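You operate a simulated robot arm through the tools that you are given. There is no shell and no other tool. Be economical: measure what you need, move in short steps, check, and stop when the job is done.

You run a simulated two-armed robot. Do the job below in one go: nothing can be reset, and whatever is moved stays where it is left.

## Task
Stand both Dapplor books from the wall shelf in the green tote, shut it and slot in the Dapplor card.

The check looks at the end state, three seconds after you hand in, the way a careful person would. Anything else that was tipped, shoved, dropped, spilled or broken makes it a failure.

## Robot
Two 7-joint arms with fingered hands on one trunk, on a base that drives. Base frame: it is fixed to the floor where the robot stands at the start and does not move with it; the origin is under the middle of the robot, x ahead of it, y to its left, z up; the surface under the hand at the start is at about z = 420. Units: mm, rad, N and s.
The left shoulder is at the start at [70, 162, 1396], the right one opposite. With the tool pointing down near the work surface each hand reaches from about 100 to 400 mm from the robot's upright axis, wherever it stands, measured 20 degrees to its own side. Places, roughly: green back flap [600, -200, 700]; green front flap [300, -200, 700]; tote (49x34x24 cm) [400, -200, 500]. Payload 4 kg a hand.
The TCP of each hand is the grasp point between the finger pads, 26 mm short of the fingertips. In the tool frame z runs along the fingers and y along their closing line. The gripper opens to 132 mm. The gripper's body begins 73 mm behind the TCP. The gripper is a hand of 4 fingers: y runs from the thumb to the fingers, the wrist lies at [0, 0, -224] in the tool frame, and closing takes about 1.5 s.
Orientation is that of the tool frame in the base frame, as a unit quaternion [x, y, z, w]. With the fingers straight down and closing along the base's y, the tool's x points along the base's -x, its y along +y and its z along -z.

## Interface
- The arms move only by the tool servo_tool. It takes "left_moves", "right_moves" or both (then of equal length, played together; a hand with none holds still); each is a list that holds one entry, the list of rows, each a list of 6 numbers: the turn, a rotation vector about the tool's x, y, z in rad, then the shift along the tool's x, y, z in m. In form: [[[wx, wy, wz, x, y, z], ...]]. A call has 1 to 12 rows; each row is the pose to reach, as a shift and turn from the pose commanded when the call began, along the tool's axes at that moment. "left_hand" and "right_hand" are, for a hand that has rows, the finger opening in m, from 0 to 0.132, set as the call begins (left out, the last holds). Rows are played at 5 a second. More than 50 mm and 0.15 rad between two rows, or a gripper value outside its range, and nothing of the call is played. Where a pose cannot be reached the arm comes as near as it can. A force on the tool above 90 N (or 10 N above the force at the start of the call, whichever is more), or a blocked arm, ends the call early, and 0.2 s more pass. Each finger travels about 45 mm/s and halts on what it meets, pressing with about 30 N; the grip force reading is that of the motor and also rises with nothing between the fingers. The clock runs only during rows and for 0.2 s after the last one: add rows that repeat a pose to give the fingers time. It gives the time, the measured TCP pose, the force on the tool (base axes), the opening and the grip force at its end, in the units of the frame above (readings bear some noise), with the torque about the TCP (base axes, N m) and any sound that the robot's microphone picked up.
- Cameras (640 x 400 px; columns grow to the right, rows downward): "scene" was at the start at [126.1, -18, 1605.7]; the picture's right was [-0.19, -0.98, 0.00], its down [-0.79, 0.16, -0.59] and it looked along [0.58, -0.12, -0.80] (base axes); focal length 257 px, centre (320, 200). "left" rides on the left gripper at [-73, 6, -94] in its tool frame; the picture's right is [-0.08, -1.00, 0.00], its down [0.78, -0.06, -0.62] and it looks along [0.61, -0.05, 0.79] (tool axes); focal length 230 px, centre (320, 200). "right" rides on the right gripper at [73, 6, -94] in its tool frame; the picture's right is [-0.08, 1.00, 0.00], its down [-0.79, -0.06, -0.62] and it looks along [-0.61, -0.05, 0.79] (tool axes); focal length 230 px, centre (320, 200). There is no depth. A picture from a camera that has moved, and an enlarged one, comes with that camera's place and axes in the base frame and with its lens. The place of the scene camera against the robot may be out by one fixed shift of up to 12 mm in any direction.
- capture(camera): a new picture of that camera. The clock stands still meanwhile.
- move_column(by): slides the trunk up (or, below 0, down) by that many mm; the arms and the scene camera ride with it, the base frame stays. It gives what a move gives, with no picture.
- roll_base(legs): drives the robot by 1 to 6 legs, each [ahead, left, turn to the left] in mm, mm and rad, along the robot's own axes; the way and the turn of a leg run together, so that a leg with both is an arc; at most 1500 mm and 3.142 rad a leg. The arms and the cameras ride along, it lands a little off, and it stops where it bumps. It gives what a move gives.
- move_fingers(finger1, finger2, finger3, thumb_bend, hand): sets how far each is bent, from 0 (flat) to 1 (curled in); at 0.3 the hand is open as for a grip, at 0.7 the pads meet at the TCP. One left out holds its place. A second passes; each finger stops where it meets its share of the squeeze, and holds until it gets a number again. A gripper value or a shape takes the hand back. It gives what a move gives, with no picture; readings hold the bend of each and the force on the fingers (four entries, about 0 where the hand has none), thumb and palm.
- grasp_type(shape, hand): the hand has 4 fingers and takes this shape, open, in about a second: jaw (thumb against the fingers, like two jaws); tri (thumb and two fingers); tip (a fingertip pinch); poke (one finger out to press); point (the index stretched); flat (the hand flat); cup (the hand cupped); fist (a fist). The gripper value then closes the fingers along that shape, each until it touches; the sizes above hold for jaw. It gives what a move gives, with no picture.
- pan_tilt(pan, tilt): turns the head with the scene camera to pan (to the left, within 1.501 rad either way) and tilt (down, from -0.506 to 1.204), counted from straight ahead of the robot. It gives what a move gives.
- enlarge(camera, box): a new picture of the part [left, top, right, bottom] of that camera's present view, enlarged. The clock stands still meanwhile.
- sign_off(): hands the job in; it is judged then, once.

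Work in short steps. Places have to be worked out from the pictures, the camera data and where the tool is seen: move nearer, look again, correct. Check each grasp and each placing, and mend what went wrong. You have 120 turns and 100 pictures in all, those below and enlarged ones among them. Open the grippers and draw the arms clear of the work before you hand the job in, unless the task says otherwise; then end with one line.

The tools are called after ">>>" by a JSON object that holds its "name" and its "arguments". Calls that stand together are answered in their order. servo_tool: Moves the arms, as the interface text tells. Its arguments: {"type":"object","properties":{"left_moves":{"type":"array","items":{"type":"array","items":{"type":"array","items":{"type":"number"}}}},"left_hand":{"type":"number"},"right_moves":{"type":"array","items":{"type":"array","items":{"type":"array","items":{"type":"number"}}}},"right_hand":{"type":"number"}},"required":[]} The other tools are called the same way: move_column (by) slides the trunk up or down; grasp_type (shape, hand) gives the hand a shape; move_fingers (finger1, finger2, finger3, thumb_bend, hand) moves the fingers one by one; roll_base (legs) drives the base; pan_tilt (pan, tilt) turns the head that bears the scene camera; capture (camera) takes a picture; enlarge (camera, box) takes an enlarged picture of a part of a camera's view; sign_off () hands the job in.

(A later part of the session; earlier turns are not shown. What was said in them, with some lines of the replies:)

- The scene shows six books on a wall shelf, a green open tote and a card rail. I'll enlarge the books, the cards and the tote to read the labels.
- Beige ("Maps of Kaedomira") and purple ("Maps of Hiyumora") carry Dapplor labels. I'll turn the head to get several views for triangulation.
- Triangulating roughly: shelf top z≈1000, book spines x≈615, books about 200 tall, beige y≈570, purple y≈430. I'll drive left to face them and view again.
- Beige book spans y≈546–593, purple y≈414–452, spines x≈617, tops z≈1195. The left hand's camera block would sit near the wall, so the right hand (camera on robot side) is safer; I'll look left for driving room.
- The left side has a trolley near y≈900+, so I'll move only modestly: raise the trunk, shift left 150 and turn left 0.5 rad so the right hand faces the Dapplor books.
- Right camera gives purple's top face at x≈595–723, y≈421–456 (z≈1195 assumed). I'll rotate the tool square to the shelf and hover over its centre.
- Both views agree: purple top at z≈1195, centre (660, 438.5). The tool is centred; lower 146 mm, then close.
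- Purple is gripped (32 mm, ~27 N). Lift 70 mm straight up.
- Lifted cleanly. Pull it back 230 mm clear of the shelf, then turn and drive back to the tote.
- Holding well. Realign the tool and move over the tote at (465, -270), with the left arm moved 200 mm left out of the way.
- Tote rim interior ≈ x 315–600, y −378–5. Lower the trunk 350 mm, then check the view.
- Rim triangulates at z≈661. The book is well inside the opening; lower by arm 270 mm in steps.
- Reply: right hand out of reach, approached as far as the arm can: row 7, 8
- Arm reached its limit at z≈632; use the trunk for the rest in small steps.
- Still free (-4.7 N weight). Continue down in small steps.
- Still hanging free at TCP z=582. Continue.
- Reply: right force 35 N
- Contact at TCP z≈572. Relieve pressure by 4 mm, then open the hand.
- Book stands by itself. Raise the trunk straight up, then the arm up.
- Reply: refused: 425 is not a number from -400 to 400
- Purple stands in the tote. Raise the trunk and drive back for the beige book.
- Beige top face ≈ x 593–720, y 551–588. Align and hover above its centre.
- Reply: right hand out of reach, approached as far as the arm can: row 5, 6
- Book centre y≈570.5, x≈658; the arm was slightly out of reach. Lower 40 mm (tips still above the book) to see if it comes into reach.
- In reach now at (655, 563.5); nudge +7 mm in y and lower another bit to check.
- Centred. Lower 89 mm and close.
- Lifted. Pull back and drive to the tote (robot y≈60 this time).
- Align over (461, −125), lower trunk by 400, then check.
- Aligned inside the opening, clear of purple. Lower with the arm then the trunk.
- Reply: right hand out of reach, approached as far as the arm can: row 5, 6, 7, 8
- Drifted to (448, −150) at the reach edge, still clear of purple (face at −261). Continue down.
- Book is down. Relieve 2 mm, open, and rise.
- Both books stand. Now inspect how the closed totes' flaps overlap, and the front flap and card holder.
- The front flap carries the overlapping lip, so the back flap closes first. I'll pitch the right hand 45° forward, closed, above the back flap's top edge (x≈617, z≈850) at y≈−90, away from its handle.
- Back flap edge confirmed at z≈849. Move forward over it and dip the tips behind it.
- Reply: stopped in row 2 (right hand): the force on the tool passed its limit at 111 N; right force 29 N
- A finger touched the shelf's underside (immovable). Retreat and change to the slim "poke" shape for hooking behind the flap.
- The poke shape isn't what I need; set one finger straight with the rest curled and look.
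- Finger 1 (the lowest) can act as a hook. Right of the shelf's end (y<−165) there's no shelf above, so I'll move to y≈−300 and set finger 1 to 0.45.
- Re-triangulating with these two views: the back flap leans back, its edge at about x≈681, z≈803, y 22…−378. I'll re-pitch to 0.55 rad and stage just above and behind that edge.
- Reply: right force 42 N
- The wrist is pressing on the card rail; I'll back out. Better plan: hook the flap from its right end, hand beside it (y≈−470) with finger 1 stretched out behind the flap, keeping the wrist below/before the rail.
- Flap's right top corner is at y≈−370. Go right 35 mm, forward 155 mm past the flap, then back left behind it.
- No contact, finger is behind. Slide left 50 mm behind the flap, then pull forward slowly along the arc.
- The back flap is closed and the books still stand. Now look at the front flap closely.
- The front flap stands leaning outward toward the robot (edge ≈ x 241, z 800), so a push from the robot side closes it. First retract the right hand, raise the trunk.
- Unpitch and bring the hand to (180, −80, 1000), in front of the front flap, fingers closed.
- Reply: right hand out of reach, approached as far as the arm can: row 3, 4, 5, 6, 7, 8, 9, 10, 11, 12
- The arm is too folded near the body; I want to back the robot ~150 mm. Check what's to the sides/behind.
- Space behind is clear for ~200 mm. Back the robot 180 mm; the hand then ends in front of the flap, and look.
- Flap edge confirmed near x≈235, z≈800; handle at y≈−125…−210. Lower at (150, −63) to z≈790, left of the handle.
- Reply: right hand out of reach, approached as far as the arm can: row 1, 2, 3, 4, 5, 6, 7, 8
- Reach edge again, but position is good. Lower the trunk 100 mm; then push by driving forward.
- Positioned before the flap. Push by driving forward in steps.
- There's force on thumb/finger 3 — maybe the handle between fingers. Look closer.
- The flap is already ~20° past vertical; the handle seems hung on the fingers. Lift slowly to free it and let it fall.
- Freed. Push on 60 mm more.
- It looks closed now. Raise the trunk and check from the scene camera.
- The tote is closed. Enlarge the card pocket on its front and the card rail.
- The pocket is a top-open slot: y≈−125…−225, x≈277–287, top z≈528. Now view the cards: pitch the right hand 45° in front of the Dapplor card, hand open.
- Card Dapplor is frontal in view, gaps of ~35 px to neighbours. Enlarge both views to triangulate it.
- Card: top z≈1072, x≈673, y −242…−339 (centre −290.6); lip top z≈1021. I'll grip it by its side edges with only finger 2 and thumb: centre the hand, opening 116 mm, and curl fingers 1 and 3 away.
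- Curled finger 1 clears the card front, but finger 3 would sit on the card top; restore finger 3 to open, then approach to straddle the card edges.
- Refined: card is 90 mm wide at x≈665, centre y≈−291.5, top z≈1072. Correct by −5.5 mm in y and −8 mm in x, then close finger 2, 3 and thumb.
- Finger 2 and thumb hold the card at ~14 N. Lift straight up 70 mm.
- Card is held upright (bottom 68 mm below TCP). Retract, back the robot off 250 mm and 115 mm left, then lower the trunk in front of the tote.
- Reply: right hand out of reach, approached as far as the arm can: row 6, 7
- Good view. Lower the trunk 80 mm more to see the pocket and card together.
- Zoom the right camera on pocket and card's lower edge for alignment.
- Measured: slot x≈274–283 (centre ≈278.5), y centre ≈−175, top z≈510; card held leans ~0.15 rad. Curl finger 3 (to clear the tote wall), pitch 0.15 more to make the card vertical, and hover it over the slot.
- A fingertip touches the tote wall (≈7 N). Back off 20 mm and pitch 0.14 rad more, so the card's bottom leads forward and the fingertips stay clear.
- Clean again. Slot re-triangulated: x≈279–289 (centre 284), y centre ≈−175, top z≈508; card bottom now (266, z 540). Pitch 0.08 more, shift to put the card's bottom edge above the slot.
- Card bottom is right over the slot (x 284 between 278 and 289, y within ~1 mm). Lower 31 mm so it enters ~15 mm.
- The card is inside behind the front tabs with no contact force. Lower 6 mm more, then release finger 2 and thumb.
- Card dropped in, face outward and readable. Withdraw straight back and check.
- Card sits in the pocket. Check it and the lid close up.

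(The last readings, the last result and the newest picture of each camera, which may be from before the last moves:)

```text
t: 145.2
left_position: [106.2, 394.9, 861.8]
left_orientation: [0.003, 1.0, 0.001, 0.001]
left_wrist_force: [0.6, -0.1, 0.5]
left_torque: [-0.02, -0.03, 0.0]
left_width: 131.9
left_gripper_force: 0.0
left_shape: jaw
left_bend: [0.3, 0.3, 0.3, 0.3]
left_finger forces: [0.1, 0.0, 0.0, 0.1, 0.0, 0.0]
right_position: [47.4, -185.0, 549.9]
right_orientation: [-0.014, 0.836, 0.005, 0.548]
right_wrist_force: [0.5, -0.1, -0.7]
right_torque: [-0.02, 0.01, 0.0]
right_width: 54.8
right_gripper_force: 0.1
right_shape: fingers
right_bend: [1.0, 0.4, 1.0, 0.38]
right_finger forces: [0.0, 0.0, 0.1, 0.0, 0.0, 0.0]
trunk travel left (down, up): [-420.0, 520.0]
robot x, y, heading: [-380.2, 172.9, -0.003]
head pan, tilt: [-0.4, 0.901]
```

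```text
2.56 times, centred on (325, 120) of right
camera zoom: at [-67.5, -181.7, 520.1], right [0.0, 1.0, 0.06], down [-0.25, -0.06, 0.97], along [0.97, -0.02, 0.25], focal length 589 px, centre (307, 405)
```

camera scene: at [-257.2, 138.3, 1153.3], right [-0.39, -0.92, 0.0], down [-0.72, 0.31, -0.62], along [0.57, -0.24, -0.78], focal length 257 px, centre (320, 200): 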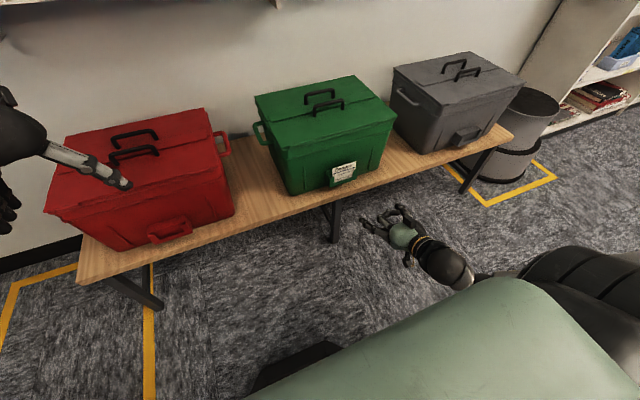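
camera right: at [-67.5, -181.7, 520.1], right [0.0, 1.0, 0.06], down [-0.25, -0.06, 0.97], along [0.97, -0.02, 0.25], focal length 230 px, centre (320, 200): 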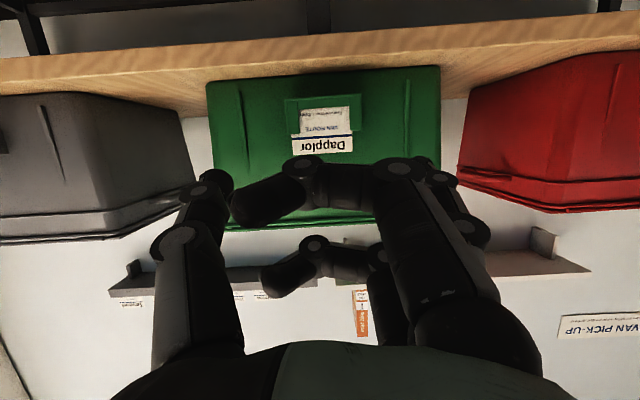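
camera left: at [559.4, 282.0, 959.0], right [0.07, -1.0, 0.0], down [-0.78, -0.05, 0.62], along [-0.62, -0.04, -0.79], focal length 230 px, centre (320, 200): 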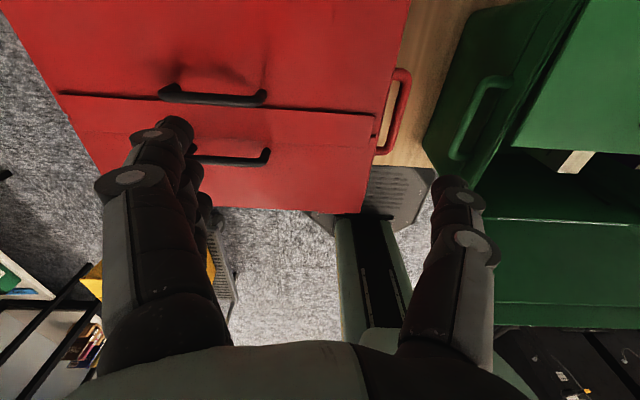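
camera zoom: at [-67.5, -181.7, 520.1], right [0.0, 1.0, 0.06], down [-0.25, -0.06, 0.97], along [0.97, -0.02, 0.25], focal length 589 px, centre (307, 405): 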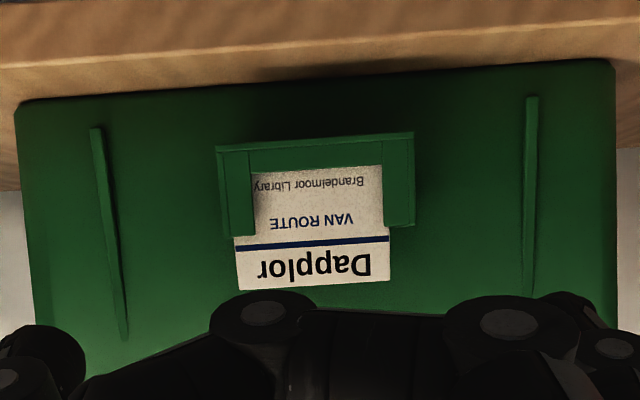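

Both flaps are flush and the Dapplor card sits level in the slot. Open the right hand fully, clear of everything.

>>> {"name": "grasp_type", "arguments": {"shape": "jaw", "hand": "right"}}

>>> {"name": "pan_tilt", "arguments": {"pan": -0.2, "tilt": 0.4}}

>>> {"name": "capture", "arguments": {"camera": "scene"}}

```text
t: 146.1
left_position: [106.5, 395.3, 861.0]
left_orientation: [0.002, 1.0, 0.0, 0.0]
left_wrist_force: [0.6, 0.1, -0.1]
left_torque: [-0.01, -0.01, 0.0]
left_width: 132.0
left_gripper_force: 0.1
left_shape: jaw
left_bend: [0.3, 0.3, 0.3, 0.3]
left_finger forces: [0.1, 0.1, 0.0, 0.0, 0.0, 0.0]
right_position: [47.9, -184.0, 549.5]
right_orientation: [-0.014, 0.837, 0.006, 0.547]
right_wrist_force: [-0.2, -0.8, 0.1]
right_torque: [-0.03, 0.02, -0.04]
right_width: 131.9
right_gripper_force: 0.1
right_shape: jaw
right_bend: [0.3, 0.3, 0.3, 0.3]
right_finger forces: [0.0, 0.1, 0.0, 0.0, 0.0, 0.1]
trunk travel left (down, up): [-420.0, 520.0]
robot x, y, heading: [-374.5, 173.0, -0.002]
head pan, tilt: [-0.4, 0.901]
```

```text
t: 147.0
left_position: [107.9, 395.0, 862.0]
left_orientation: [0.001, 1.0, 0.001, 0.0]
left_wrist_force: [0.2, 0.3, 0.0]
left_torque: [0.01, 0.02, 0.02]
left_width: 131.9
left_gripper_force: 0.0
left_shape: jaw
left_bend: [0.3, 0.3, 0.3, 0.3]
left_finger forces: [0.1, 0.1, 0.1, 0.0, 0.1, 0.0]
right_position: [48.3, -184.4, 550.6]
right_orientation: [-0.013, 0.836, 0.005, 0.548]
right_wrist_force: [0.4, 0.4, 0.5]
right_torque: [0.03, -0.02, 0.01]
right_width: 132.1
right_gripper_force: 0.1
right_shape: jaw
right_bend: [0.3, 0.3, 0.3, 0.3]
right_finger forces: [0.0, 0.1, 0.0, 0.0, 0.0, 0.0]
trunk travel left (down, up): [-420.0, 520.0]
robot x, y, heading: [-378.6, 171.4, -0.001]
head pan, tilt: [-0.201, 0.4]
```

```text
1 pictures are left
camera scene: at [-234.7, 149.1, 1196.1], right [-0.2, -0.98, 0.0], down [-0.38, 0.08, -0.92], along [0.9, -0.19, -0.39], focal length 257 px, centre (320, 200)
```

scene: 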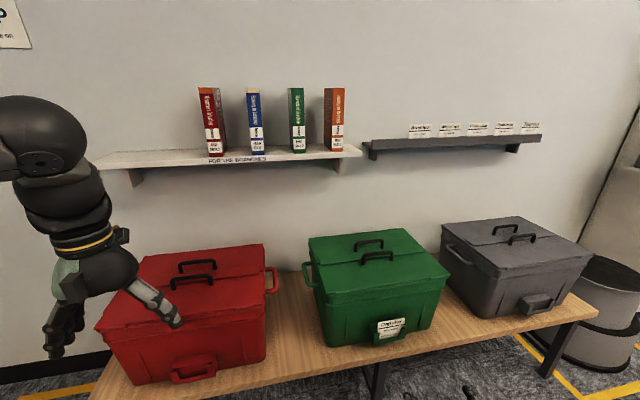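

Everything is in order: the other books and cards are undisturbed, the tote is shut and the card is in. Handing in.

>>> {"name": "sign_off", "arguments": {}}

```text
The job is handed in.
```

Both Dapplor books ("Maps of Kaedomira" and "Maps of Hiyumora") stand in the green tote, both flaps are closed, and the Dapplor card is in its slot; the other books, totes and cards stand as they were, though a finger briefly touched the shelf, the wrist the card rail and a fingertip the tote.
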